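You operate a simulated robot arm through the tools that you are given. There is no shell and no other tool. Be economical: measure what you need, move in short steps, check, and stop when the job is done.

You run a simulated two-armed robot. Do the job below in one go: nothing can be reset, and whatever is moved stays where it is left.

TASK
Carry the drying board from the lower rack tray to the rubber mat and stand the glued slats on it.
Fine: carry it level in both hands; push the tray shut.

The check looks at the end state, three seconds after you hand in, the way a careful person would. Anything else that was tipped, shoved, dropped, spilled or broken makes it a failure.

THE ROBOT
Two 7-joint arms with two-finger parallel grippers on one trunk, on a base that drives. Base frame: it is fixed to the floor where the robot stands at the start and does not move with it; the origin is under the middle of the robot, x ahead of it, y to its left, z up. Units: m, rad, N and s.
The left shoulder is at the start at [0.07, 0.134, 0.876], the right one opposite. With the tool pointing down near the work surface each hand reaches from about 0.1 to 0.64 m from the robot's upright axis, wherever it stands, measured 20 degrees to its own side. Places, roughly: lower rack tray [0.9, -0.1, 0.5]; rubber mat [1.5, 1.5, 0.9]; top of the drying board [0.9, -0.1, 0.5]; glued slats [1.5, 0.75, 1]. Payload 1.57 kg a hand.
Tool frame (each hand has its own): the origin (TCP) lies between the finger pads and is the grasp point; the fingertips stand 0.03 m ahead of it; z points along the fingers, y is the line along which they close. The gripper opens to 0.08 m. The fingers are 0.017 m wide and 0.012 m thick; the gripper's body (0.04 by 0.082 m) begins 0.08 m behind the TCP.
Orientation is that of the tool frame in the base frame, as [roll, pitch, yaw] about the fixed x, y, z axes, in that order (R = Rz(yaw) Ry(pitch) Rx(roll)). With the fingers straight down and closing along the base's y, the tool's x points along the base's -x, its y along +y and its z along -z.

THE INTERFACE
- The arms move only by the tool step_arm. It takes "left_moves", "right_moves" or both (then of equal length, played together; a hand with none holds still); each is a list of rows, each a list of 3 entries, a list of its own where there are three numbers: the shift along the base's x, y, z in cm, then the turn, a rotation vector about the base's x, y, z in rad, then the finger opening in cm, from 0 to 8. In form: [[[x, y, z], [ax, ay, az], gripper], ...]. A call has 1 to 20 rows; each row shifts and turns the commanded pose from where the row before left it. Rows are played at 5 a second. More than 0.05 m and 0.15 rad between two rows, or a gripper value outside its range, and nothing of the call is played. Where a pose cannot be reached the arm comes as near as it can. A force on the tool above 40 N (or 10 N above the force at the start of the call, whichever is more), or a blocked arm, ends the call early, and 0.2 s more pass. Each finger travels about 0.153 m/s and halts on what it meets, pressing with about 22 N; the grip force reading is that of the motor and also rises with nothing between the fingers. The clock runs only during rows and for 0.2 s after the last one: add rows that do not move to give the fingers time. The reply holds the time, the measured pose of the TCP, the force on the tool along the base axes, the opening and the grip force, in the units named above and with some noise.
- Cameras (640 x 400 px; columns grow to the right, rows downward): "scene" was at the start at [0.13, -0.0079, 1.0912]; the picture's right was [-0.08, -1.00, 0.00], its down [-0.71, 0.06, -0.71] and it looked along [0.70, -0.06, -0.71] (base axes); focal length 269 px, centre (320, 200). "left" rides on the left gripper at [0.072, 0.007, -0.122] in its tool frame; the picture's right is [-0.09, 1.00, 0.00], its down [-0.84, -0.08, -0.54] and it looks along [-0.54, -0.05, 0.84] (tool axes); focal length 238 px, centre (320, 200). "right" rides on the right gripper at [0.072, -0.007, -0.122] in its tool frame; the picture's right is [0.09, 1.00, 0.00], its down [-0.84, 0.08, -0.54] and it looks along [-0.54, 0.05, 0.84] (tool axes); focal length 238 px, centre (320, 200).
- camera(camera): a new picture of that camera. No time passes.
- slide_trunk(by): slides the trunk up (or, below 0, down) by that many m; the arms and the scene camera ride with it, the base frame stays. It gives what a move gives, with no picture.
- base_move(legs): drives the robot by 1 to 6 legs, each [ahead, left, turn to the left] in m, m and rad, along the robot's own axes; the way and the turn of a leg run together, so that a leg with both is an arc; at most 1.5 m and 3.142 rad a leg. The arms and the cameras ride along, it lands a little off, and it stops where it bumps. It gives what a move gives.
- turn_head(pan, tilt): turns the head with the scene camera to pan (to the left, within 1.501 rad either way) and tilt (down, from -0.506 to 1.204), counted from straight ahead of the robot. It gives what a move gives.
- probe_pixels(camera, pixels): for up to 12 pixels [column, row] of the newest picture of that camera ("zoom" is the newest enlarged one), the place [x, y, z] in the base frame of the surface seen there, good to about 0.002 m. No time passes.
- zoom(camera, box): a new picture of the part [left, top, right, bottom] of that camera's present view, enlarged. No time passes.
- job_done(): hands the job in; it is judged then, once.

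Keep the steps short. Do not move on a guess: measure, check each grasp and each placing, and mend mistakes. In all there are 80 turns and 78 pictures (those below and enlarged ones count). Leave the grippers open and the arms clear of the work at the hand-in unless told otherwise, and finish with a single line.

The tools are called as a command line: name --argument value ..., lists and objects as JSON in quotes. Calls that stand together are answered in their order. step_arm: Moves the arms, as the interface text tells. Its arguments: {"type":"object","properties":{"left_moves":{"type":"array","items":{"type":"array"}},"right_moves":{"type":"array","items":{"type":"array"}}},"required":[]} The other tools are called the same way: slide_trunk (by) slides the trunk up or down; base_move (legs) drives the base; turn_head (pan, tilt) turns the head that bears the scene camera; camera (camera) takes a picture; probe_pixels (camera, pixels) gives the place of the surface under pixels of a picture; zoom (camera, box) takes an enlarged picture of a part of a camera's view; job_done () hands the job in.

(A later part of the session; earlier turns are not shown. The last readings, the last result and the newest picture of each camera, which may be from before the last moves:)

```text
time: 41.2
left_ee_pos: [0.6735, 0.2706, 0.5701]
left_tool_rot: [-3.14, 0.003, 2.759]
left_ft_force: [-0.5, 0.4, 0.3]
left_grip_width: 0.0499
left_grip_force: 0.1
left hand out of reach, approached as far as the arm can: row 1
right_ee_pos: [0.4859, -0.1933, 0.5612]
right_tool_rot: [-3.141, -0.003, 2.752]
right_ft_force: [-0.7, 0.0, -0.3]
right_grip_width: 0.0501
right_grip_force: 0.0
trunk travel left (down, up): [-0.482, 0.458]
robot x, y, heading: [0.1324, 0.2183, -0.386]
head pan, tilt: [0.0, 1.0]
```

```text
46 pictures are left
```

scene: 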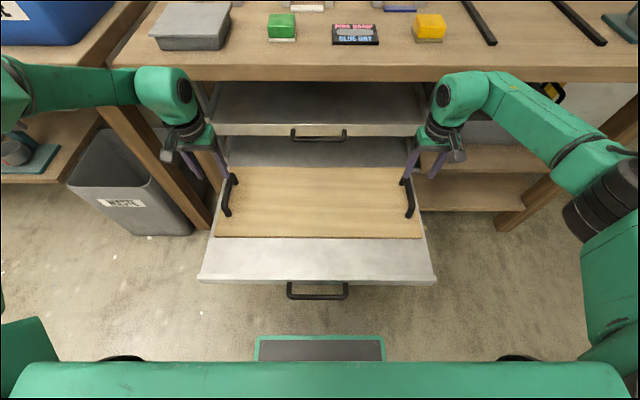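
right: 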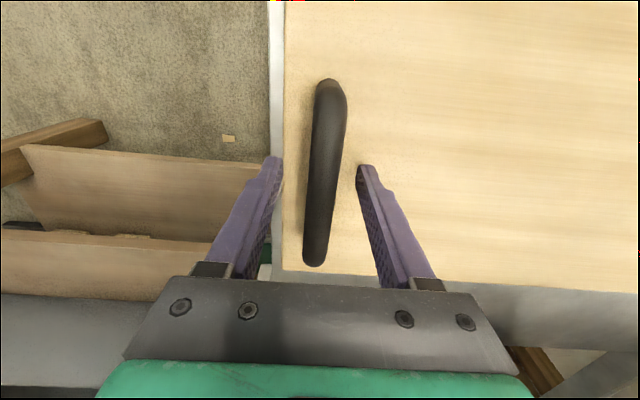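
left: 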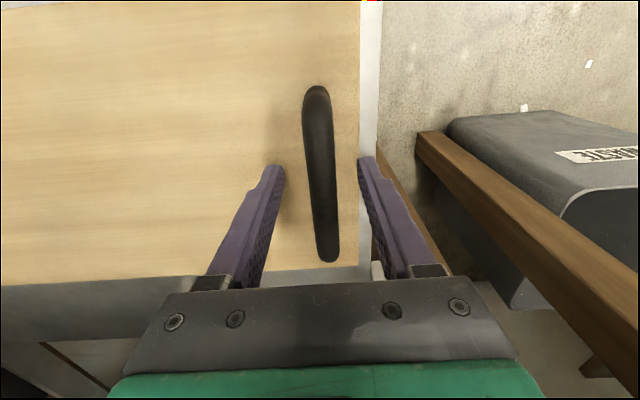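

Both bars lie between the fingers, with the bar within the pad zone. Close both grippers.

step_arm --left_moves '[[[0, 0, 0], [0, 0, 0], 3], [[0, 0, 0], [0, 0, 0], 2], [[0, 0, 0], [0, 0, 0], 0], [[0, 0, 0], [0, 0, 0], 0], [[0, 0, 0], [0, 0, 0], 0]]' --right_moves '[[[0, 0, 0], [0, 0, 0], 3], [[0, 0, 0], [0, 0, 0], 2], [[0, 0, 0], [0, 0, 0], 0], [[0, 0, 0], [0, 0, 0], 0], [[0, 0, 0], [0, 0, 0], 0]]'

slide_trunk --by 0.04

camera --camera "scene"

```text
time: 42.4
left_ee_pos: [0.6718, 0.272, 0.5712]
left_tool_rot: [-3.141, 0.003, 2.759]
left_ft_force: [0.9, 2.8, 1.4]
left_grip_width: 0.0177
left_grip_force: 22.7
right_ee_pos: [0.4853, -0.1926, 0.5607]
right_tool_rot: [3.141, -0.002, 2.754]
right_ft_force: [0.8, 0.0, -0.7]
right_grip_width: 0.0176
right_grip_force: 22.1
trunk travel left (down, up): [-0.482, 0.458]
robot x, y, heading: [0.1345, 0.2162, -0.383]
head pan, tilt: [0.0, 1.0]
```

```text
time: 43.2
left_ee_pos: [0.6734, 0.2708, 0.6095]
left_tool_rot: [-3.141, 0.002, 2.758]
left_ft_force: [0.5, 1.2, -5.0]
left_grip_width: 0.0177
left_grip_force: 22.6
right_ee_pos: [0.4857, -0.1933, 0.5992]
right_tool_rot: [-3.14, -0.004, 2.752]
right_ft_force: [1.3, -0.1, -5.5]
right_grip_width: 0.0176
right_grip_force: 21.6
trunk travel left (down, up): [-0.522, 0.418]
robot x, y, heading: [0.1318, 0.2162, -0.387]
head pan, tilt: [0.0, 1.0]
```

```text
45 pictures are left
```

scene: 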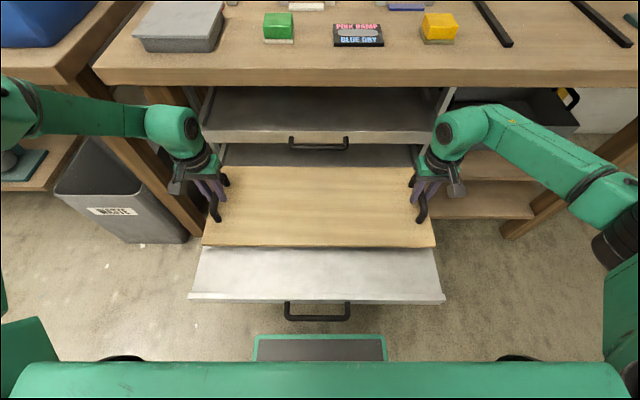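

The board is lifted level (about 5 N each hand). Back straight out 0.45 m, then raise the trunk for the bench height.

base_move --legs '[[-0.45, 0, 0]]'

slide_trunk --by 0.4

turn_head --pan 0.6 --tilt 0.6

camera --camera "scene"

```text
time: 46.0
left_ee_pos: [0.2568, 0.4406, 0.6108]
left_tool_rot: [-3.141, 0.002, 2.759]
left_ft_force: [0.0, 1.9, -4.9]
left_grip_width: 0.0177
left_grip_force: 22.7
right_ee_pos: [0.0698, -0.0238, 0.6013]
right_tool_rot: [3.141, -0.005, 2.752]
right_ft_force: [0.1, -1.9, -5.5]
right_grip_width: 0.0174
right_grip_force: 22.1
trunk travel left (down, up): [-0.522, 0.418]
robot x, y, heading: [-0.2863, 0.3853, -0.385]
head pan, tilt: [0.0, 1.0]
```

```text
time: 49.8
left_ee_pos: [0.2582, 0.4404, 1.0105]
left_tool_rot: [3.141, 0.002, 2.757]
left_ft_force: [-0.7, 0.6, -3.6]
left_grip_width: 0.0178
left_grip_force: 21.8
right_ee_pos: [0.0714, -0.0252, 0.9997]
right_tool_rot: [-3.141, -0.005, 2.753]
right_ft_force: [0.9, -0.2, -4.0]
right_grip_width: 0.0178
right_grip_force: 21.8
trunk travel left (down, up): [-0.922, 0.018]
robot x, y, heading: [-0.2846, 0.3877, -0.39]
head pan, tilt: [0.0, 1.0]
```

```text
time: 50.8
left_ee_pos: [0.2578, 0.4396, 1.009]
left_tool_rot: [-3.141, 0.002, 2.76]
left_ft_force: [0.1, -0.1, -4.8]
left_grip_width: 0.0179
left_grip_force: 22.3
right_ee_pos: [0.0718, -0.0241, 0.9997]
right_tool_rot: [-3.141, -0.005, 2.752]
right_ft_force: [0.7, -0.1, -4.7]
right_grip_width: 0.0177
right_grip_force: 21.9
trunk travel left (down, up): [-0.922, 0.018]
robot x, y, heading: [-0.2821, 0.3913, -0.383]
head pan, tilt: [0.6, 0.6]
```

```text
44 pictures are left
```

scene: 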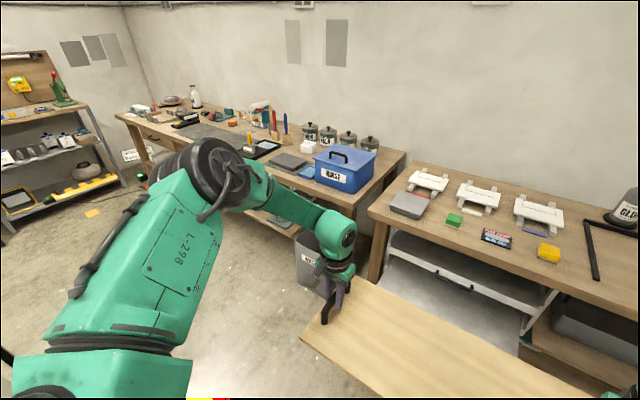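

Slide left 1.5 m alongside the benches and look at the mat.

base_move --legs '[[0, 1.5, 0]]'

turn_head --pan 0.1 --tilt 0.65

camera --camera "scene"

```text
time: 55.5
left_ee_pos: [0.5713, 1.3389, 1.0097]
left_tool_rot: [3.138, 0.0, 2.96]
left_ft_force: [-0.4, -1.2, -5.0]
left_grip_width: 0.0177
left_grip_force: 22.5
right_ee_pos: [0.4821, 0.8467, 0.9994]
right_tool_rot: [3.14, -0.004, 2.957]
right_ft_force: [0.4, 0.8, -4.0]
right_grip_width: 0.0177
right_grip_force: 21.5
trunk travel left (down, up): [-0.922, 0.018]
robot x, y, heading: [0.0512, 1.1781, -0.186]
head pan, tilt: [0.6, 0.6]
stopped in leg 1: the robot was blocked; the commanded pose is now the measured one
```

```text
time: 56.4
left_ee_pos: [0.5729, 1.3424, 1.0095]
left_tool_rot: [-3.14, -0.001, 2.96]
left_ft_force: [-0.5, -0.3, -5.1]
left_grip_width: 0.0178
left_grip_force: 22.2
right_ee_pos: [0.4845, 0.8504, 1.0006]
right_tool_rot: [-3.14, -0.007, 2.956]
right_ft_force: [1.3, 0.6, -4.3]
right_grip_width: 0.0176
right_grip_force: 22.4
trunk travel left (down, up): [-0.922, 0.018]
robot x, y, heading: [0.0515, 1.1824, -0.184]
head pan, tilt: [0.099, 0.649]
```

```text
43 pictures are left
```

scene: 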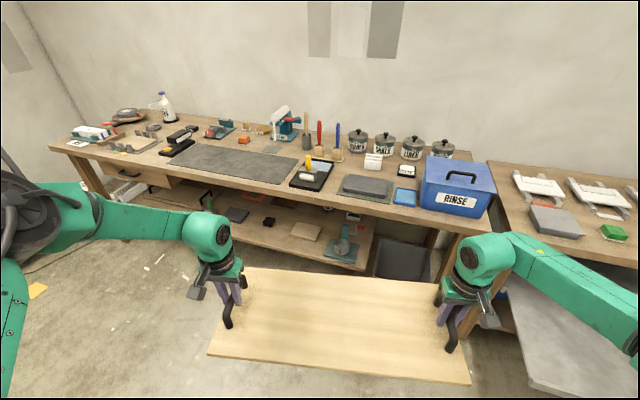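

The base was blocked, possibly by something behind on the left. Look left before moving further.

turn_head --pan 1.5 --tilt 0.9

camera --camera "scene"

```text
time: 58.0
left_ee_pos: [0.5719, 1.3428, 1.0099]
left_tool_rot: [-3.141, 0.0, 2.961]
left_ft_force: [0.3, -0.9, -4.3]
left_grip_width: 0.0178
left_grip_force: 21.7
right_ee_pos: [0.484, 0.8491, 1.0005]
right_tool_rot: [-3.141, -0.004, 2.957]
right_ft_force: [0.2, 0.8, -4.9]
right_grip_width: 0.0176
right_grip_force: 22.3
trunk travel left (down, up): [-0.922, 0.018]
robot x, y, heading: [0.0512, 1.1812, -0.182]
head pan, tilt: [1.499, 0.901]
```

```text
42 pictures are left
```

scene: 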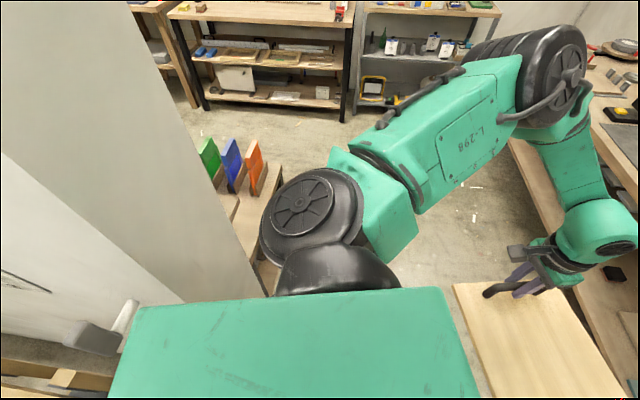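

A partition wall stands at the rear left. Probe its end and the shelf items beside it.

probe_pixels --camera "scene" --pixels '[[200, 230], [258, 285], [100, 100], [60, 200], [255, 200], [230, 225], [262, 265], [205, 165], [90, 340], [160, 30], [175, 110], [130, 310]]'

zoom --camera "scene" --box '[0, 120, 320, 400]'

```text
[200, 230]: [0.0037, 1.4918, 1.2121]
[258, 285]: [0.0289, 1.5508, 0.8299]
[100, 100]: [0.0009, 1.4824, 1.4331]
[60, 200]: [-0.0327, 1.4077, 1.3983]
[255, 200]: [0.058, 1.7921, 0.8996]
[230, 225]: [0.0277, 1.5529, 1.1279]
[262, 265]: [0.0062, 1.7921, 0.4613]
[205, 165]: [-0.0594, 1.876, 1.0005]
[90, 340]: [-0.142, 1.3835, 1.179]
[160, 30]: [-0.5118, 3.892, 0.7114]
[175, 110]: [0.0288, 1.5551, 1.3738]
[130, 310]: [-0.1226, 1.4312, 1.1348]
```

```text
1.43 times, centred on (160, 260) of scene
```

zoom: 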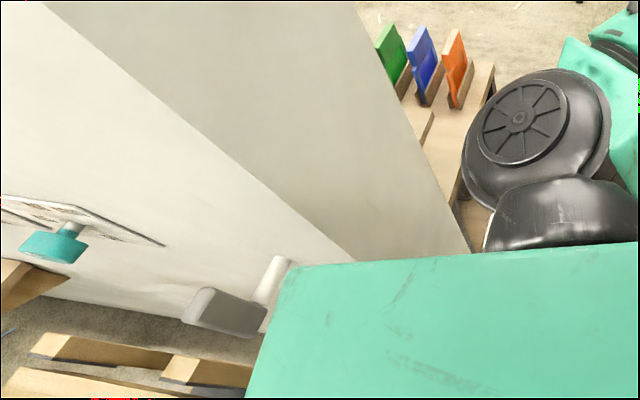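

The wall end is at u≈−0.56 and I drifted too close to it. Move forward 0.25, re-align to the bench, and look at the mat.

base_move --legs '[[0.25, 0, 0], [0, 0, -0.203], [0, 0.5, 0]]'

turn_head --pan 0.2 --tilt 0.7

camera --camera "scene"

```text
time: 63.1
left_ee_pos: [1.0282, 1.653, 1.0103]
left_tool_rot: [3.139, -0.001, 2.757]
left_ft_force: [-0.2, -0.1, -4.9]
left_grip_width: 0.0179
left_grip_force: 22.3
right_ee_pos: [0.8445, 1.1861, 1.0004]
right_tool_rot: [3.14, -0.004, 2.753]
right_ft_force: [1.3, 0.8, -4.8]
right_grip_width: 0.0176
right_grip_force: 22.2
trunk travel left (down, up): [-0.922, 0.018]
robot x, y, heading: [0.4901, 1.6019, -0.385]
head pan, tilt: [1.499, 0.901]
```

```text
time: 64.5
left_ee_pos: [1.0294, 1.6537, 1.0095]
left_tool_rot: [-3.141, 0.0, 2.758]
left_ft_force: [-1.2, -0.2, -5.6]
left_grip_width: 0.0175
left_grip_force: 22.1
right_ee_pos: [0.8434, 1.1896, 1.0004]
right_tool_rot: [-3.141, -0.003, 2.754]
right_ft_force: [0.9, 1.1, -4.7]
right_grip_width: 0.0177
right_grip_force: 22.1
trunk travel left (down, up): [-0.922, 0.018]
robot x, y, heading: [0.4912, 1.6027, -0.383]
head pan, tilt: [0.201, 0.7]
```

```text
40 pictures are left
```

scene: 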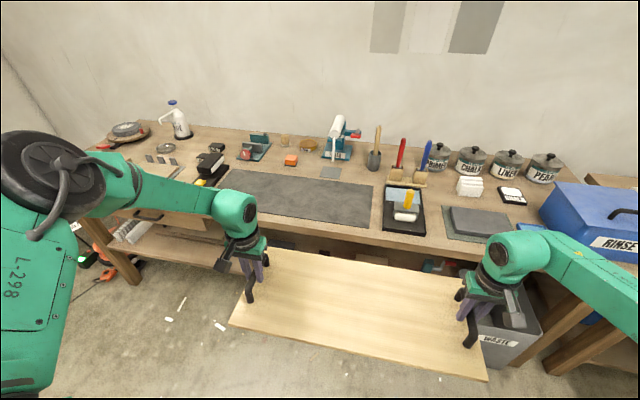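

Excellent view. Probe the mat, the slats and the neighbours.

zoom --camera "scene" --box '[190, 110, 540, 260]'

probe_pixels --camera "scene" --pixels '[[234, 171], [372, 187], [366, 226], [212, 192], [382, 228], [195, 185], [468, 178], [472, 192], [386, 190], [290, 164], [330, 172], [270, 250]]'

```text
1.83 times, centred on (365, 185) of scene
```

zoom: 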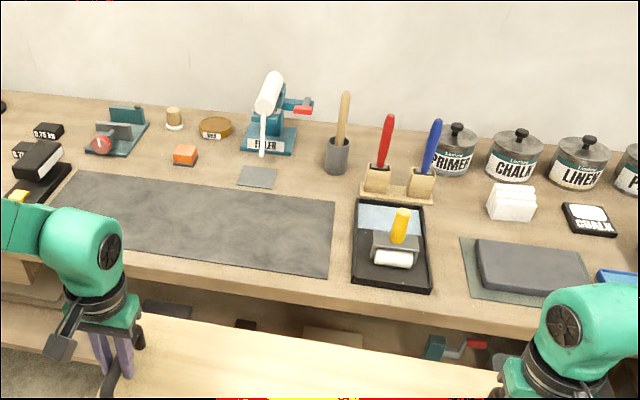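

```text
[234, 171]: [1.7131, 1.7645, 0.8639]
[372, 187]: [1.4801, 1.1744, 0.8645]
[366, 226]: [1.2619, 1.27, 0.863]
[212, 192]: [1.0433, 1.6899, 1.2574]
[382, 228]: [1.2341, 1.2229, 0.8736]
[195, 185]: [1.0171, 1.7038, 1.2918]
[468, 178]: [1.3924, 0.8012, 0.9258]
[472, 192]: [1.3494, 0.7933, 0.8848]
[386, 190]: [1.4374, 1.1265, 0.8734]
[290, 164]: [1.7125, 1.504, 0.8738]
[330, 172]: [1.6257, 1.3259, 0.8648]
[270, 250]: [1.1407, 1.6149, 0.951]
```

Mat centre is about (1.4875,1.517), 0.635×0.24 m. Now probe the held board's corners.

probe_pixels --camera "scene" --pixels '[[232, 322], [484, 376], [275, 251], [450, 281], [350, 348], [350, 265], [258, 280], [470, 310]]'

```text
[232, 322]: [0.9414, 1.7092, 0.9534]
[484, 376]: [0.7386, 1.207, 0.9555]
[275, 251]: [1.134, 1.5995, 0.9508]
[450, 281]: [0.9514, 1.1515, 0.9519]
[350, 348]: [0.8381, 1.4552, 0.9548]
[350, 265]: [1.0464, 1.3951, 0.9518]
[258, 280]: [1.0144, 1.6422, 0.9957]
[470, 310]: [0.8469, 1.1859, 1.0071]
```

Needed: left 0.297, forward 0.469. Do left first, then most of the forward motion, then verify.

base_move --legs '[[0, 0.297, -0.002], [0.4, 0, 0]]'

turn_head --pan 0 --tilt 0.85

camera --camera "scene"

```text
time: 68.7
left_ee_pos: [1.5124, 1.7785, 1.0106]
left_tool_rot: [3.141, 0.002, 2.757]
left_ft_force: [-1.5, -1.3, -4.6]
left_grip_width: 0.0178
left_grip_force: 22.2
right_ee_pos: [1.3263, 1.3138, 1.0008]
right_tool_rot: [-3.139, -0.002, 2.753]
right_ft_force: [0.7, 1.1, -4.0]
right_grip_width: 0.0181
right_grip_force: 22.6
trunk travel left (down, up): [-0.922, 0.018]
robot x, y, heading: [0.9718, 1.7231, -0.384]
head pan, tilt: [0.201, 0.7]
```

```text
time: 69.4
left_ee_pos: [1.5134, 1.7779, 1.0091]
left_tool_rot: [3.141, 0.001, 2.755]
left_ft_force: [-0.6, -0.3, -4.5]
left_grip_width: 0.0177
left_grip_force: 22.1
right_ee_pos: [1.3283, 1.3138, 0.9999]
right_tool_rot: [3.141, -0.006, 2.753]
right_ft_force: [1.0, 1.1, -5.2]
right_grip_width: 0.0175
right_grip_force: 21.7
trunk travel left (down, up): [-0.922, 0.018]
robot x, y, heading: [0.9724, 1.7262, -0.391]
head pan, tilt: [0.0, 0.85]
```

```text
38 pictures are left
```

scene: 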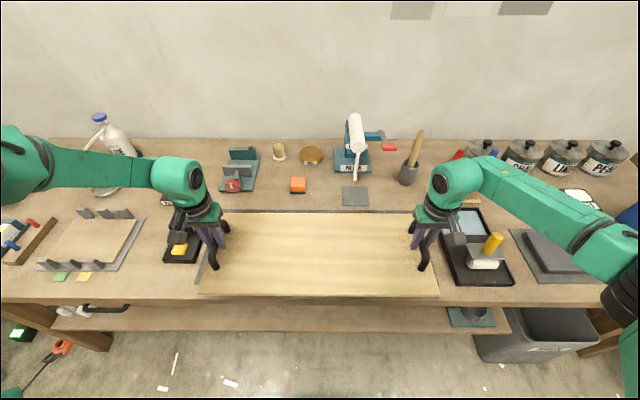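

Lateral position matches (v=1.967 vs 1.965). Advance the last 6.7 cm.

base_move --legs '[[0.067, 0, 0.003]]'

camera --camera "scene"

probe_pixels --camera "scene" --pixels '[[320, 215], [320, 290], [212, 280], [430, 280], [200, 240], [445, 240], [330, 205], [493, 245]]'

```text
time: 70.4
left_ee_pos: [1.5681, 1.7575, 1.0125]
left_tool_rot: [-3.141, 0.007, 2.76]
left_ft_force: [-1.1, -0.1, -4.3]
left_grip_width: 0.0179
left_grip_force: 22.2
right_ee_pos: [1.3831, 1.293, 1.0045]
right_tool_rot: [-3.141, 0.003, 2.755]
right_ft_force: [-0.4, 1.0, -3.8]
right_grip_width: 0.0177
right_grip_force: 22.3
trunk travel left (down, up): [-0.922, 0.018]
robot x, y, heading: [1.0354, 1.6966, -0.383]
head pan, tilt: [0.0, 0.85]
```

```text
37 pictures are left
```

scene: 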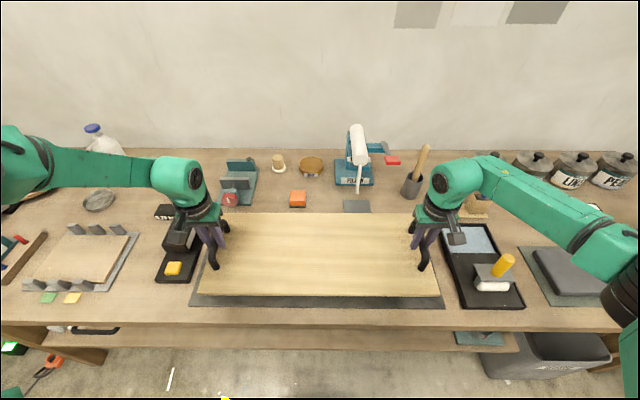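

```text
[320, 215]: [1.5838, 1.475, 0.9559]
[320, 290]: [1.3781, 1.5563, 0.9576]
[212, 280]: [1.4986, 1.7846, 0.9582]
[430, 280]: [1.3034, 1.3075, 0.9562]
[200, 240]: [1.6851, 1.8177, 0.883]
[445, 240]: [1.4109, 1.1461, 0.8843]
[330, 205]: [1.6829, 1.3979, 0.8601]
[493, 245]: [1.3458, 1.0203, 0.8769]
```

Board sits over the mat (centre u≈0.805 vs 0.81). Both hands show a tiny pitch change. Lower the trunk slightly and check it's just noise.

slide_trunk --by -0.03

turn_head --pan 0 --tilt 1.2

camera --camera "scene"

```text
time: 71.2
left_ee_pos: [1.5743, 1.7553, 0.9807]
left_tool_rot: [3.141, -0.002, 2.759]
left_ft_force: [-1.7, -0.8, -4.5]
left_grip_width: 0.0176
left_grip_force: 22.1
right_ee_pos: [1.3901, 1.2916, 0.9706]
right_tool_rot: [3.141, -0.005, 2.756]
right_ft_force: [0.7, 0.0, -5.7]
right_grip_width: 0.0177
right_grip_force: 22.5
trunk travel left (down, up): [-0.892, 0.048]
robot x, y, heading: [1.0355, 1.6988, -0.384]
head pan, tilt: [0.0, 0.85]
```

```text
time: 72.0
left_ee_pos: [1.5744, 1.7553, 0.9795]
left_tool_rot: [3.141, -0.002, 2.757]
left_ft_force: [-1.5, -0.6, -4.9]
left_grip_width: 0.0177
left_grip_force: 21.8
right_ee_pos: [1.3904, 1.2911, 0.9701]
right_tool_rot: [3.14, -0.007, 2.756]
right_ft_force: [1.6, 1.6, -5.5]
right_grip_width: 0.018
right_grip_force: 22.2
trunk travel left (down, up): [-0.892, 0.048]
robot x, y, heading: [1.0349, 1.7001, -0.388]
head pan, tilt: [0.0, 1.201]
```

```text
36 pictures are left
```

scene: 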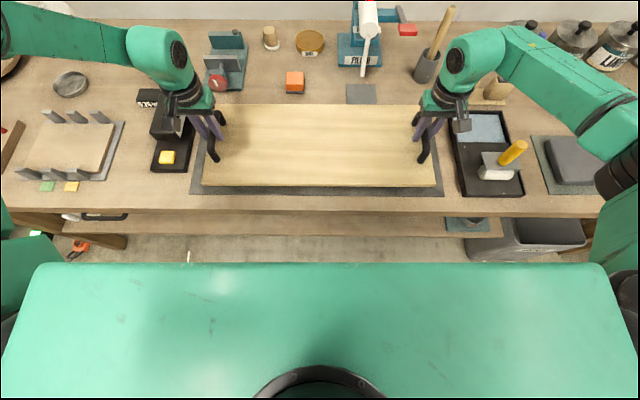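

It settled; that was only sway. The board needs to come down 4.5 cm. Lower 4 cm first.

slide_trunk --by -0.04

zoom --camera "scene" --box '[140, 80, 500, 220]'

```text
time: 72.8
left_ee_pos: [1.5739, 1.7553, 0.9409]
left_tool_rot: [3.141, 0.0, 2.76]
left_ft_force: [-1.0, -0.9, -4.2]
left_grip_width: 0.0175
left_grip_force: 22.1
right_ee_pos: [1.389, 1.2914, 0.9306]
right_tool_rot: [3.142, -0.005, 2.755]
right_ft_force: [0.6, -0.1, -5.7]
right_grip_width: 0.0179
right_grip_force: 22.0
trunk travel left (down, up): [-0.852, 0.088]
robot x, y, heading: [1.0328, 1.6966, -0.388]
head pan, tilt: [0.0, 1.201]
```

```text
1.78 times, centred on (320, 150) of scene
```

zoom: 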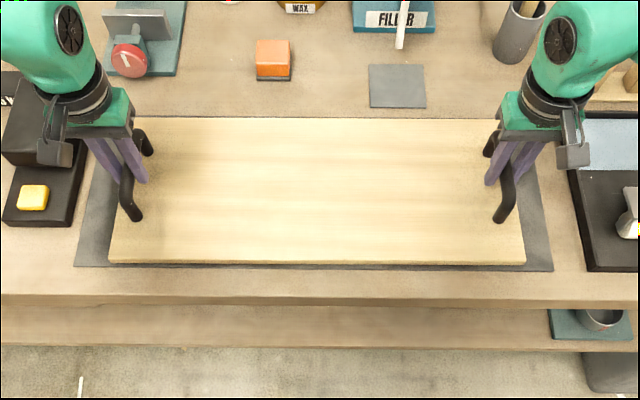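

slide_trunk --by -0.006

probe_pixels --camera "zoom" --pixels '[[30, 130], [120, 250], [515, 255], [320, 125], [85, 262], [545, 265]]'

```text
time: 73.4
left_ee_pos: [1.5728, 1.757, 0.9359]
left_tool_rot: [3.14, 0.003, 2.761]
left_ft_force: [0.0, 1.5, 4.0]
left_grip_width: 0.0178
left_grip_force: 22.1
right_ee_pos: [1.389, 1.2921, 0.9262]
right_tool_rot: [-3.141, 0.001, 2.755]
right_ft_force: [0.5, -1.1, 1.5]
right_grip_width: 0.0177
right_grip_force: 22.0
trunk travel left (down, up): [-0.846, 0.094]
robot x, y, heading: [1.0365, 1.7007, -0.384]
head pan, tilt: [0.0, 1.201]
```

```text
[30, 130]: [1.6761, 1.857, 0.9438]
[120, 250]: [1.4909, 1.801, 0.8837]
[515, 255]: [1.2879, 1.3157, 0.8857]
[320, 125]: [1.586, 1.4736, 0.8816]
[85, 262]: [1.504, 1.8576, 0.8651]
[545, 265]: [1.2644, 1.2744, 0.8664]
```

The board rests on the mat (forces flipped to +4 and +1.5 N). Open both grippers and raise straight up.

step_arm --left_moves '[[[0, 0, 0], [0, 0, 0], 3], [[0, 0, 0], [0, 0, 0], 4.5], [[0, 0, 0], [0, 0, 0], 4.5]]' --right_moves '[[[0, 0, 0], [0, 0, 0], 3], [[0, 0, 0], [0, 0, 0], 4.5], [[0, 0, 0], [0, 0, 0], 4.5]]'

slide_trunk --by 0.094

camera --camera "scene"

```text
time: 74.2
left_ee_pos: [1.5738, 1.7558, 0.9345]
left_tool_rot: [-3.141, -0.001, 2.76]
left_ft_force: [-0.1, -0.1, -0.2]
left_grip_width: 0.0451
left_grip_force: 0.0
right_ee_pos: [1.3892, 1.2909, 0.9256]
right_tool_rot: [-3.141, -0.003, 2.755]
right_ft_force: [-0.1, -0.2, 1.0]
right_grip_width: 0.0451
right_grip_force: 0.0
trunk travel left (down, up): [-0.846, 0.094]
robot x, y, heading: [1.0349, 1.7004, -0.381]
head pan, tilt: [0.0, 1.201]
```

```text
time: 75.5
left_ee_pos: [1.5724, 1.7559, 1.0285]
left_tool_rot: [-3.141, 0.001, 2.759]
left_ft_force: [-0.5, -0.2, -0.4]
left_grip_width: 0.045
left_grip_force: 0.0
right_ee_pos: [1.3907, 1.2903, 1.0185]
right_tool_rot: [-3.141, -0.004, 2.757]
right_ft_force: [-0.2, -1.0, 0.0]
right_grip_width: 0.0448
right_grip_force: 0.0
trunk travel left (down, up): [-0.94, 0.0]
robot x, y, heading: [1.0349, 1.6993, -0.38]
head pan, tilt: [0.0, 1.201]
```

```text
34 pictures are left
```

scene: 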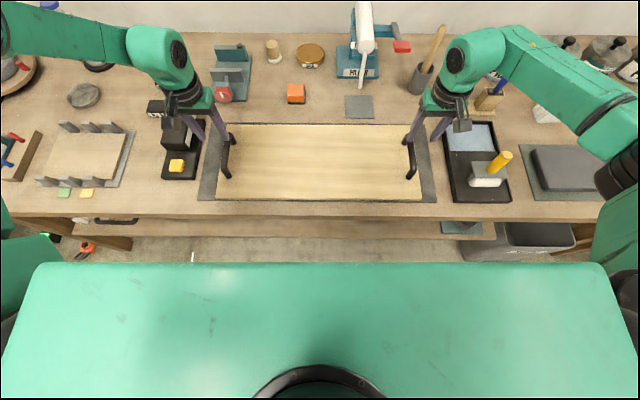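

The board rests neatly on the mat with the hands clear. Back off 0.35, slide right 0.55, and look at the slats.

base_move --legs '[[-0.35, 0, 0], [0, -0.55, 0]]'

turn_head --pan -0.05 --tilt 0.65

camera --camera "scene"

zoom --camera "scene" --box '[260, 110, 460, 240]'

```text
time: 80.5
left_ee_pos: [1.0435, 1.3765, 1.0269]
left_tool_rot: [-3.14, 0.001, 2.757]
left_ft_force: [0.1, 0.2, 0.3]
left_grip_width: 0.045
left_grip_force: 0.1
right_ee_pos: [0.8582, 0.9121, 1.0191]
right_tool_rot: [-3.139, -0.004, 2.754]
right_ft_force: [0.1, 0.5, -0.5]
right_grip_width: 0.0449
right_grip_force: 0.1
trunk travel left (down, up): [-0.94, 0.0]
robot x, y, heading: [0.502, 1.3213, -0.384]
head pan, tilt: [0.0, 1.201]
```

```text
time: 81.5
left_ee_pos: [1.0441, 1.3751, 1.0291]
left_tool_rot: [-3.14, -0.001, 2.758]
left_ft_force: [-0.4, 0.2, -0.9]
left_grip_width: 0.0451
left_grip_force: 0.0
right_ee_pos: [0.8578, 0.9113, 1.0203]
right_tool_rot: [3.14, -0.003, 2.753]
right_ft_force: [0.3, 0.0, 0.6]
right_grip_width: 0.045
right_grip_force: 0.1
trunk travel left (down, up): [-0.94, 0.0]
robot x, y, heading: [0.5057, 1.3202, -0.382]
head pan, tilt: [-0.051, 0.649]
```

```text
33 pictures are left
```

scene: 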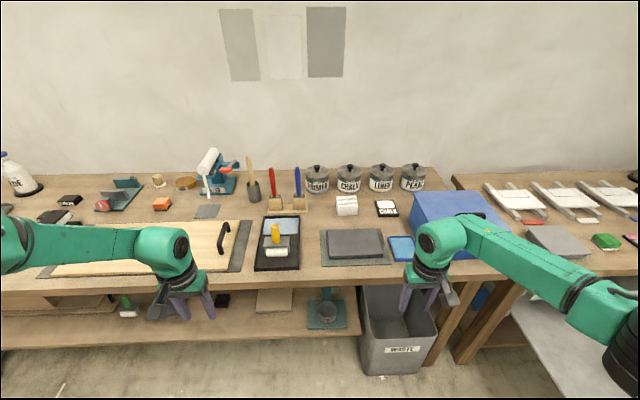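

```text
3.08 times, centred on (360, 175) of scene
```

zoom: 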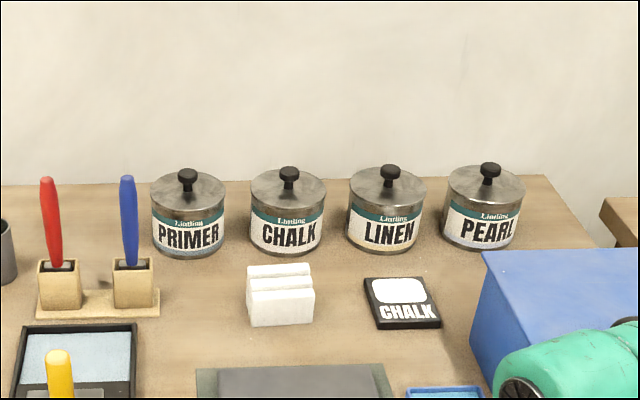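

zoom --camera "scene" --box '[328, 185, 368, 220]'

probe_pixels --camera "zoom" --pixels '[[155, 110], [450, 95], [160, 180], [470, 165], [180, 250], [500, 235], [200, 395], [510, 370], [300, 100], [320, 175], [340, 240], [140, 300]]'

```text
11.43 times, centred on (348, 202) of scene
```

zoom: 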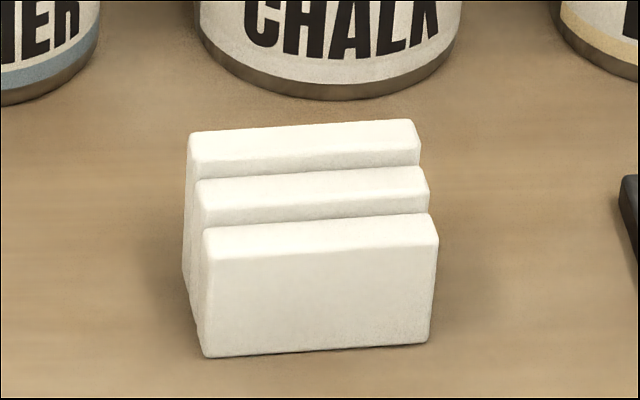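

```text
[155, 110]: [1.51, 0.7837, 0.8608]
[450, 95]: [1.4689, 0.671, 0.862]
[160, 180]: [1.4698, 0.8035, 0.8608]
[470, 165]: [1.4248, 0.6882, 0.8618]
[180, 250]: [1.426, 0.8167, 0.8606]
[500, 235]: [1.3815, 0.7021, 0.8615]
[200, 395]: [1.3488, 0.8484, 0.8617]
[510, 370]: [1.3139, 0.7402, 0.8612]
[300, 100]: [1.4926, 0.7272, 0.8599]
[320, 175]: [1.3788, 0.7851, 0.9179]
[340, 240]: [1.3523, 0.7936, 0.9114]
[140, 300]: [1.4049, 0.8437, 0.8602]
```

probe_pixels --camera "zoom" --pixels '[[200, 142], [410, 128], [210, 188], [415, 178], [218, 238], [430, 224], [215, 340], [420, 330], [300, 155], [310, 205], [195, 240], [188, 200]]'

```text
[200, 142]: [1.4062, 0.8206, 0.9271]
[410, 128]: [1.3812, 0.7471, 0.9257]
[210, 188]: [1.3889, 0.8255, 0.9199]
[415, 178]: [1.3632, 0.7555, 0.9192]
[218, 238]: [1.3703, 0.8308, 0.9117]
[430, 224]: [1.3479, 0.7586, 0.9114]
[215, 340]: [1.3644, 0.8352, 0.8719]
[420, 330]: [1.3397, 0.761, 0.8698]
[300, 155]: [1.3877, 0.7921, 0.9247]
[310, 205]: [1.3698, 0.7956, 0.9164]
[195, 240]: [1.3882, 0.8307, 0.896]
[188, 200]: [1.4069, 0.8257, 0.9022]
```

The slats form one upright block of about 0.083×0.055 m, top 0.912–0.927, turned −0.325 rad. I'll grip it across its 0.055 depth with the right hand. Probe nearby obstacles (waste bin, tub, stone, cans).

probe_pixels --camera "scene" --pixels '[[364, 300], [368, 368], [400, 350], [440, 215], [415, 195], [395, 250], [340, 232], [349, 190], [297, 175], [272, 178], [380, 232], [320, 290]]'

```text
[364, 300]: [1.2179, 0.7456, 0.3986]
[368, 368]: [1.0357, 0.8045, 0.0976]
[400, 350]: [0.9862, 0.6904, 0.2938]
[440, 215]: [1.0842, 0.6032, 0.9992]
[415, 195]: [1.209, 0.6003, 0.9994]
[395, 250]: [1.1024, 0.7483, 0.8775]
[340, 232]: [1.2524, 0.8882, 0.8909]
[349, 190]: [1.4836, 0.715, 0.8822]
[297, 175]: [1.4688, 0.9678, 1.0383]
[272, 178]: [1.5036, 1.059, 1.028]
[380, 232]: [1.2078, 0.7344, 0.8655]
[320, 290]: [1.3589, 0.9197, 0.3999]
```

probe_pixels --camera "scene" --pixels '[[620, 360], [590, 300], [570, 295], [520, 270], [610, 395], [500, 250], [430, 245], [480, 270], [550, 290]]'

turn_head --pan -1.0 --tilt 0.8

camera --camera "scene"

```text
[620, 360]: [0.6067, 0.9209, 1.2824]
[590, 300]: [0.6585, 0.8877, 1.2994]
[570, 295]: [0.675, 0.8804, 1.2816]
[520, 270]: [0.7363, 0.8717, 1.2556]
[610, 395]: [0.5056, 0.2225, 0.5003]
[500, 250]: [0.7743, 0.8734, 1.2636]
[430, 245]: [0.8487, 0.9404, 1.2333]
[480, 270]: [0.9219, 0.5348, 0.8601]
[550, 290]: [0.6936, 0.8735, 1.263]
```

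```text
time: 82.7
left_ee_pos: [1.044, 1.3755, 1.0288]
left_tool_rot: [3.141, 0.0, 2.759]
left_ft_force: [-0.4, 0.1, 0.2]
left_grip_width: 0.0451
left_grip_force: 0.0
right_ee_pos: [0.8587, 0.9108, 1.0193]
right_tool_rot: [-3.14, -0.003, 2.754]
right_ft_force: [-0.1, 0.0, 0.2]
right_grip_width: 0.045
right_grip_force: 0.0
trunk travel left (down, up): [-0.94, 0.0]
robot x, y, heading: [0.5011, 1.3194, -0.385]
head pan, tilt: [-1.0, 0.799]
```

```text
30 pictures are left
```

scene: 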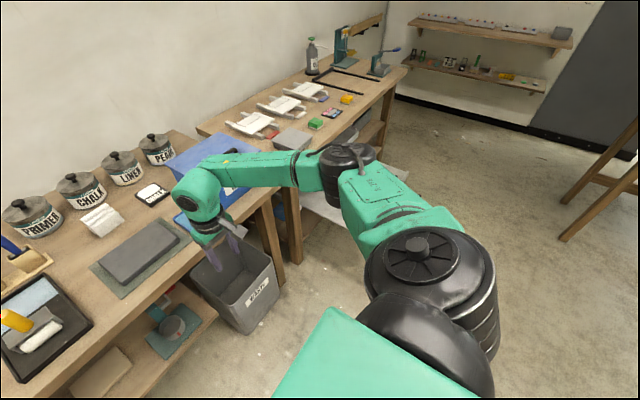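

Forearm is at z≈1.25+, well above the tub. Rotate the right hand −1.508 about z, opening wide, and tuck the left hand back and up.

step_arm --right_moves '[[[0, 0, 0], [0, 0, -0.1371], 8], [[0, 0, 0], [0, 0, -0.1371], 8], [[0, 0, 0], [0, 0, -0.1371], 8], [[0, 0, 0], [0, 0, -0.1371], 8], [[0, 0, 0], [0, 0, -0.1371], 8], [[0, 0, 0], [0, 0, -0.1371], 8], [[0, 0, 0], [0, 0, -0.1371], 8], [[0, 0, 0], [0, 0, -0.1371], 8], [[0, 0, 0], [0, 0, -0.1371], 8], [[0, 0, 0], [0, 0, -0.1371], 8], [[0, 0, 0], [0, 0, -0.1371], 8], [[0, 0, 0], [0, 0, 0], 8]]' --left_moves '[[[-2.78, 1.12, 1.5], [0, 0, 0], 8], [[-2.78, 1.12, 1.5], [0, 0, 0], 8], [[-2.78, 1.12, 1.5], [0, 0, 0], 8], [[-2.78, 1.12, 1.5], [0, 0, 0], 8], [[-2.78, 1.12, 1.5], [0, 0, 0], 8], [[-2.78, 1.12, 1.5], [0, 0, 0], 8], [[0, 0, 0], [0, 0, 0], 8], [[0, 0, 0], [0, 0, 0], 8], [[0, 0, 0], [0, 0, 0], 8], [[0, 0, 0], [0, 0, 0], 8], [[0, 0, 0], [0, 0, 0], 8], [[0, 0, 0], [0, 0, 0], 8]]'

```text
time: 85.3
left_ee_pos: [0.8767, 1.4425, 1.1185]
left_tool_rot: [-3.142, 0.001, 2.76]
left_ft_force: [0.2, 1.2, -0.1]
left_grip_width: 0.0797
left_grip_force: 0.1
right_ee_pos: [0.8582, 0.9109, 1.0192]
right_tool_rot: [-3.141, -0.004, 1.245]
right_ft_force: [0.5, -0.2, 0.4]
right_grip_width: 0.0801
right_grip_force: 0.1
trunk travel left (down, up): [-0.94, 0.0]
robot x, y, heading: [0.5065, 1.3196, -0.383]
head pan, tilt: [-1.0, 0.799]
```

base_move --legs '[[0.42, 0.015, 0]]'

turn_head --pan -0.25 --tilt 0.85

camera --camera "scene"

```text
time: 87.9
left_ee_pos: [1.2731, 1.2979, 1.1197]
left_tool_rot: [-3.141, 0.002, 2.757]
left_ft_force: [-0.1, 0.0, 0.4]
left_grip_width: 0.0798
left_grip_force: 0.0
right_ee_pos: [1.2534, 0.7651, 1.0193]
right_tool_rot: [3.142, -0.004, 1.244]
right_ft_force: [0.6, -1.0, -0.2]
right_grip_width: 0.0799
right_grip_force: 0.0
trunk travel left (down, up): [-0.94, 0.0]
robot x, y, heading: [0.8979, 1.1797, -0.39]
head pan, tilt: [-1.0, 0.799]
```

```text
time: 89.0
left_ee_pos: [1.2732, 1.2964, 1.1185]
left_tool_rot: [3.141, -0.001, 2.756]
left_ft_force: [-1.0, 1.4, -0.3]
left_grip_width: 0.0798
left_grip_force: 0.1
right_ee_pos: [1.2549, 0.7655, 1.0195]
right_tool_rot: [3.142, -0.003, 1.242]
right_ft_force: [0.5, 0.7, 0.1]
right_grip_width: 0.08
right_grip_force: 0.0
trunk travel left (down, up): [-0.94, 0.0]
robot x, y, heading: [0.9043, 1.1755, -0.386]
head pan, tilt: [-0.25, 0.85]
```

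```text
29 pictures are left
```

scene: 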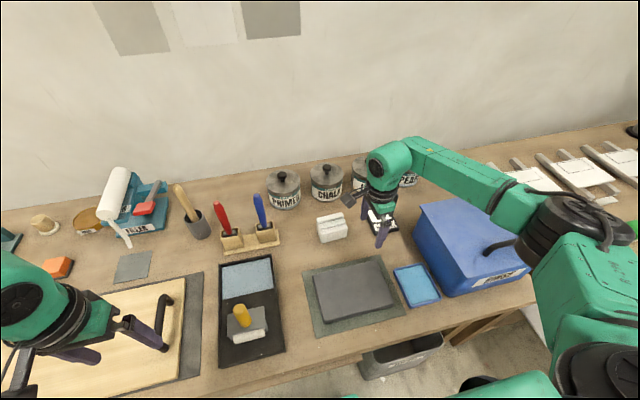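

Re-measure the slats from this view.

zoom --camera "scene" --box '[305, 200, 365, 250]'

probe_pixels --camera "zoom" --pixels '[[140, 160], [380, 120], [160, 200], [400, 170], [180, 250], [410, 220], [260, 140], [280, 185], [300, 235], [300, 320], [150, 350], [430, 300]]'

```text
8.00 times, centred on (335, 225) of scene
```

zoom: 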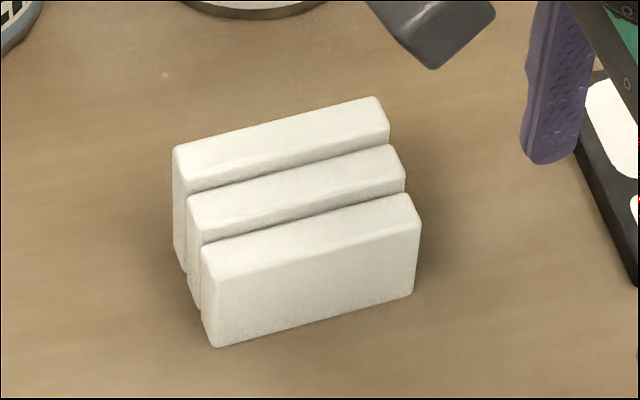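

```text
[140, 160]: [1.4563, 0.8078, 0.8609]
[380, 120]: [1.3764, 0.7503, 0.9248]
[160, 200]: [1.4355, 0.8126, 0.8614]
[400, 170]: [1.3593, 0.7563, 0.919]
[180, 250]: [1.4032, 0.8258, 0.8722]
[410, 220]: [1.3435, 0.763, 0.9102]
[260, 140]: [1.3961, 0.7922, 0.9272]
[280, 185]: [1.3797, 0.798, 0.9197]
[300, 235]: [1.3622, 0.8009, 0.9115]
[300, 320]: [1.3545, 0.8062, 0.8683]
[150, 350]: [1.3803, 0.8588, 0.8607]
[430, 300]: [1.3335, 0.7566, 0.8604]
```

Centre ≈ (1.377,0.791). Move the right hand above it at the current height.

step_arm --right_moves '[[[3.05, 0.64, 0], [0, 0, 0], 8], [[3.05, 0.64, 0], [0, 0, 0], 8], [[3.05, 0.64, 0], [0, 0, 0], 8], [[3.05, 0.64, 0], [0, 0, 0], 8], [[0, 0, -2], [0, 0, 0], 8], [[0, 0, -2], [0, 0, 0], 8], [[0, 0, 0], [0, 0, 0], 8]]'

camera --camera "right"

zoom --camera "scene" --box '[265, 150, 425, 250]'

```text
time: 90.6
left_ee_pos: [1.275, 1.2956, 1.1188]
left_tool_rot: [3.141, 0.001, 2.757]
left_ft_force: [0.1, 0.9, 0.6]
left_grip_width: 0.0801
left_grip_force: 0.1
right_ee_pos: [1.3661, 0.7959, 0.9846]
right_tool_rot: [3.141, -0.004, 1.242]
right_ft_force: [0.3, 0.6, 0.0]
right_grip_width: 0.08
right_grip_force: 0.0
right hand out of reach, approached as far as the arm can: row 6
trunk travel left (down, up): [-0.94, 0.0]
robot x, y, heading: [0.9031, 1.1753, -0.387]
head pan, tilt: [-0.25, 0.85]
```

```text
27 pictures are left
```

right: 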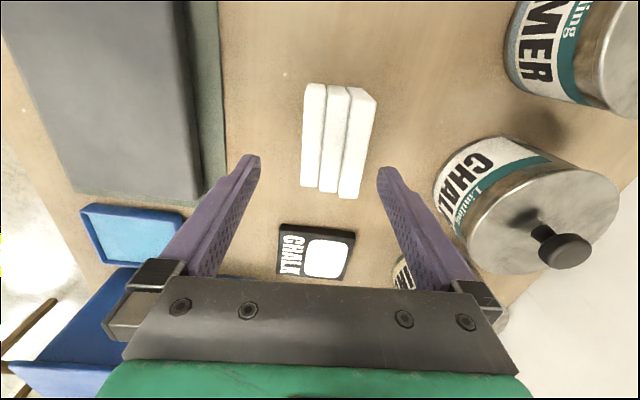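

```text
4.00 times, centred on (345, 200) of scene
```

zoom: 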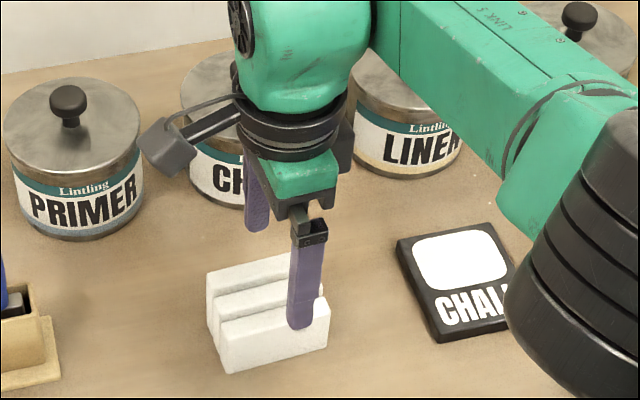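

Reach is limited with the trunk at max. Lower the trunk 2.5 cm and re-centre by (1.1,−0.5) cm.

slide_trunk --by -0.02

step_arm --right_moves '[[[1.1, -0.5, 0], [0, 0, 0], 8], [[0, 0, 0], [0, 0, 0], 8]]'

```text
time: 91.3
left_ee_pos: [1.2752, 1.2959, 1.0996]
left_tool_rot: [3.141, 0.001, 2.756]
left_ft_force: [0.7, 0.6, 0.2]
left_grip_width: 0.0802
left_grip_force: 0.2
right_ee_pos: [1.3674, 0.7949, 0.9643]
right_tool_rot: [3.14, -0.002, 1.242]
right_ft_force: [0.2, 0.2, -1.0]
right_grip_width: 0.08
right_grip_force: 0.1
trunk travel left (down, up): [-0.92, 0.02]
robot x, y, heading: [0.9012, 1.1751, -0.386]
head pan, tilt: [-0.25, 0.85]
```

```text
time: 91.9
left_ee_pos: [1.2754, 1.2964, 1.0987]
left_tool_rot: [3.141, 0.0, 2.755]
left_ft_force: [-0.1, 0.1, 0.2]
left_grip_width: 0.0801
left_grip_force: 0.1
right_ee_pos: [1.3715, 0.7922, 0.9655]
right_tool_rot: [3.141, -0.005, 1.242]
right_ft_force: [1.1, -0.2, 0.1]
right_grip_width: 0.0799
right_grip_force: 0.1
right hand out of reach, approached as far as the arm can: row 1
trunk travel left (down, up): [-0.92, 0.02]
robot x, y, heading: [0.8989, 1.1767, -0.386]
head pan, tilt: [-0.25, 0.85]
```

base_move --legs '[[0.008, 0, 0]]'

camera --camera "right"

probe_pixels --camera "right" --pixels '[[310, 150], [335, 150], [360, 150], [350, 100], [345, 190], [318, 180]]'

```text
time: 92.6
left_ee_pos: [1.2795, 1.2936, 1.0999]
left_tool_rot: [3.14, 0.004, 2.757]
left_ft_force: [-0.2, 0.2, 0.4]
left_grip_width: 0.08
left_grip_force: 0.2
right_ee_pos: [1.3777, 0.7891, 0.9666]
right_tool_rot: [3.14, -0.002, 1.243]
right_ft_force: [0.1, 1.2, 0.5]
right_grip_width: 0.08
right_grip_force: 0.0
trunk travel left (down, up): [-0.92, 0.02]
robot x, y, heading: [0.9067, 1.1716, -0.384]
head pan, tilt: [-0.25, 0.85]
```

```text
25 pictures are left
```

right: 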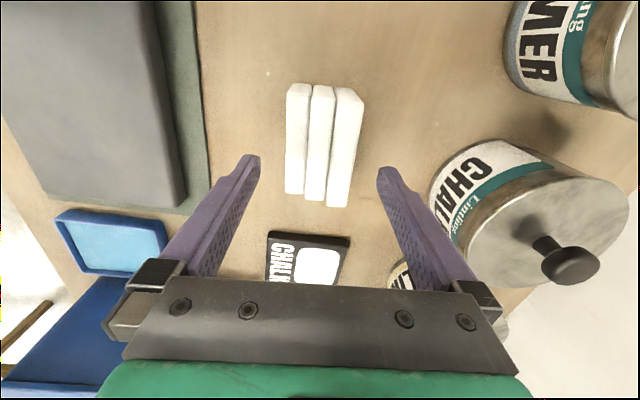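

```text
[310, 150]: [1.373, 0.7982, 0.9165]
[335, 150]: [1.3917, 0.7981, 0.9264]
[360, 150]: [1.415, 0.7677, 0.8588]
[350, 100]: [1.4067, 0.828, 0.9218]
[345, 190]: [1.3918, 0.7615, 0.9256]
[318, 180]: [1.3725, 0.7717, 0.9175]
```

Centred between the fingers. Lower by trunk 4 cm, check.

slide_trunk --by -0.04

camera --camera "right"

zoom --camera "scene" --box '[265, 150, 425, 250]'

```text
time: 93.4
left_ee_pos: [1.2817, 1.2936, 1.0597]
left_tool_rot: [3.141, 0.001, 2.756]
left_ft_force: [-0.7, 0.6, 0.5]
left_grip_width: 0.0798
left_grip_force: 0.0
right_ee_pos: [1.3792, 0.7897, 0.926]
right_tool_rot: [3.139, -0.003, 1.242]
right_ft_force: [0.3, 0.0, -0.7]
right_grip_width: 0.08
right_grip_force: 0.0
trunk travel left (down, up): [-0.88, 0.06]
robot x, y, heading: [0.9067, 1.1738, -0.393]
head pan, tilt: [-0.25, 0.85]
```

```text
24 pictures are left
```

right: 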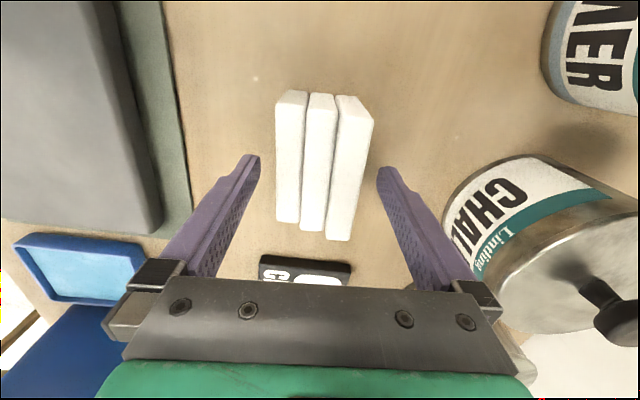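

```text
4.00 times, centred on (345, 200) of scene
```

zoom: 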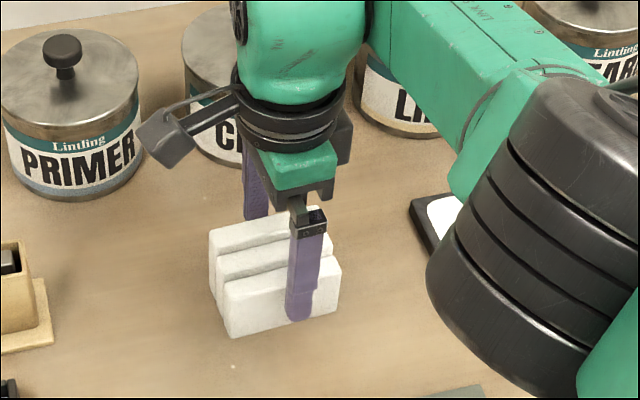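

Fingers straddle the block with clearance on both sides. Lower 2.4 cm more and close gently.

slide_trunk --by -0.024

step_arm --right_moves '[[[0, 0, 0], [0, 0, 0], 6.5], [[0, 0, 0], [0, 0, 0], 5.5], [[0, 0, 0], [0, 0, 0], 4.5], [[0, 0, 0], [0, 0, 0], 4.5], [[0, 0, 0], [0, 0, 0], 4.5]]'

camera --camera "right"

```text
time: 94.1
left_ee_pos: [1.2831, 1.2927, 1.035]
left_tool_rot: [3.14, 0.0, 2.754]
left_ft_force: [0.3, 0.6, -1.0]
left_grip_width: 0.0801
left_grip_force: 0.1
right_ee_pos: [1.3787, 0.7885, 0.9023]
right_tool_rot: [3.14, -0.004, 1.244]
right_ft_force: [-0.3, -0.7, -0.4]
right_grip_width: 0.0802
right_grip_force: 0.1
trunk travel left (down, up): [-0.856, 0.084]
robot x, y, heading: [0.9093, 1.1709, -0.384]
head pan, tilt: [-0.25, 0.85]
```

```text
time: 95.3
left_ee_pos: [1.2814, 1.2937, 1.0348]
left_tool_rot: [-3.141, -0.001, 2.757]
left_ft_force: [-0.1, 0.4, -0.4]
left_grip_width: 0.0802
left_grip_force: 0.1
right_ee_pos: [1.3788, 0.7892, 0.9027]
right_tool_rot: [3.14, -0.004, 1.243]
right_ft_force: [-1.1, 0.7, 0.2]
right_grip_width: 0.0533
right_grip_force: 22.6
trunk travel left (down, up): [-0.856, 0.084]
robot x, y, heading: [0.9077, 1.1706, -0.391]
head pan, tilt: [-0.25, 0.85]
```

```text
22 pictures are left
```

right: 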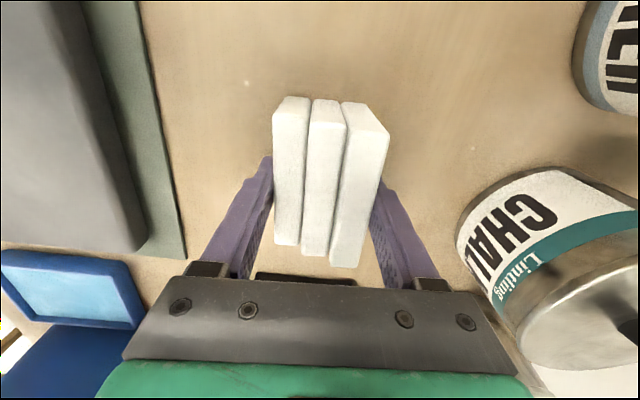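

Gripped firmly at 53 mm. Lift with the trunk and check all three came along.

slide_trunk --by 0.084

camera --camera "scene"

zoom --camera "scene" --box '[265, 130, 425, 250]'

```text
time: 96.5
left_ee_pos: [1.2818, 1.2931, 1.1185]
left_tool_rot: [3.141, -0.001, 2.756]
left_ft_force: [0.5, -0.3, 0.2]
left_grip_width: 0.0799
left_grip_force: 0.1
right_ee_pos: [1.3794, 0.7895, 0.9851]
right_tool_rot: [3.14, -0.003, 1.243]
right_ft_force: [0.0, -0.8, -1.2]
right_grip_width: 0.0533
right_grip_force: 22.4
trunk travel left (down, up): [-0.94, 0.0]
robot x, y, heading: [0.9019, 1.1738, -0.39]
head pan, tilt: [-0.25, 0.85]
```

```text
21 pictures are left
```

scene: 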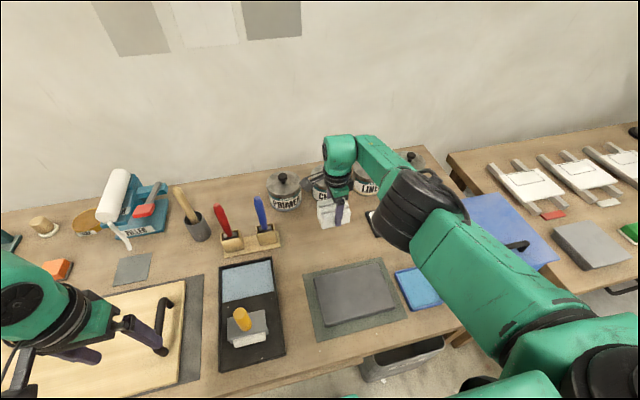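

```text
3.33 times, centred on (345, 190) of scene
```

zoom: 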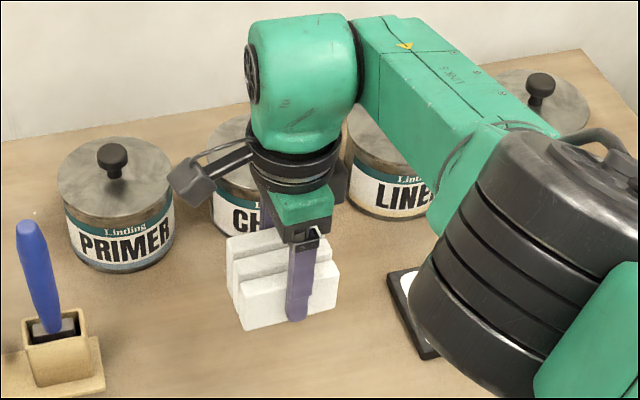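

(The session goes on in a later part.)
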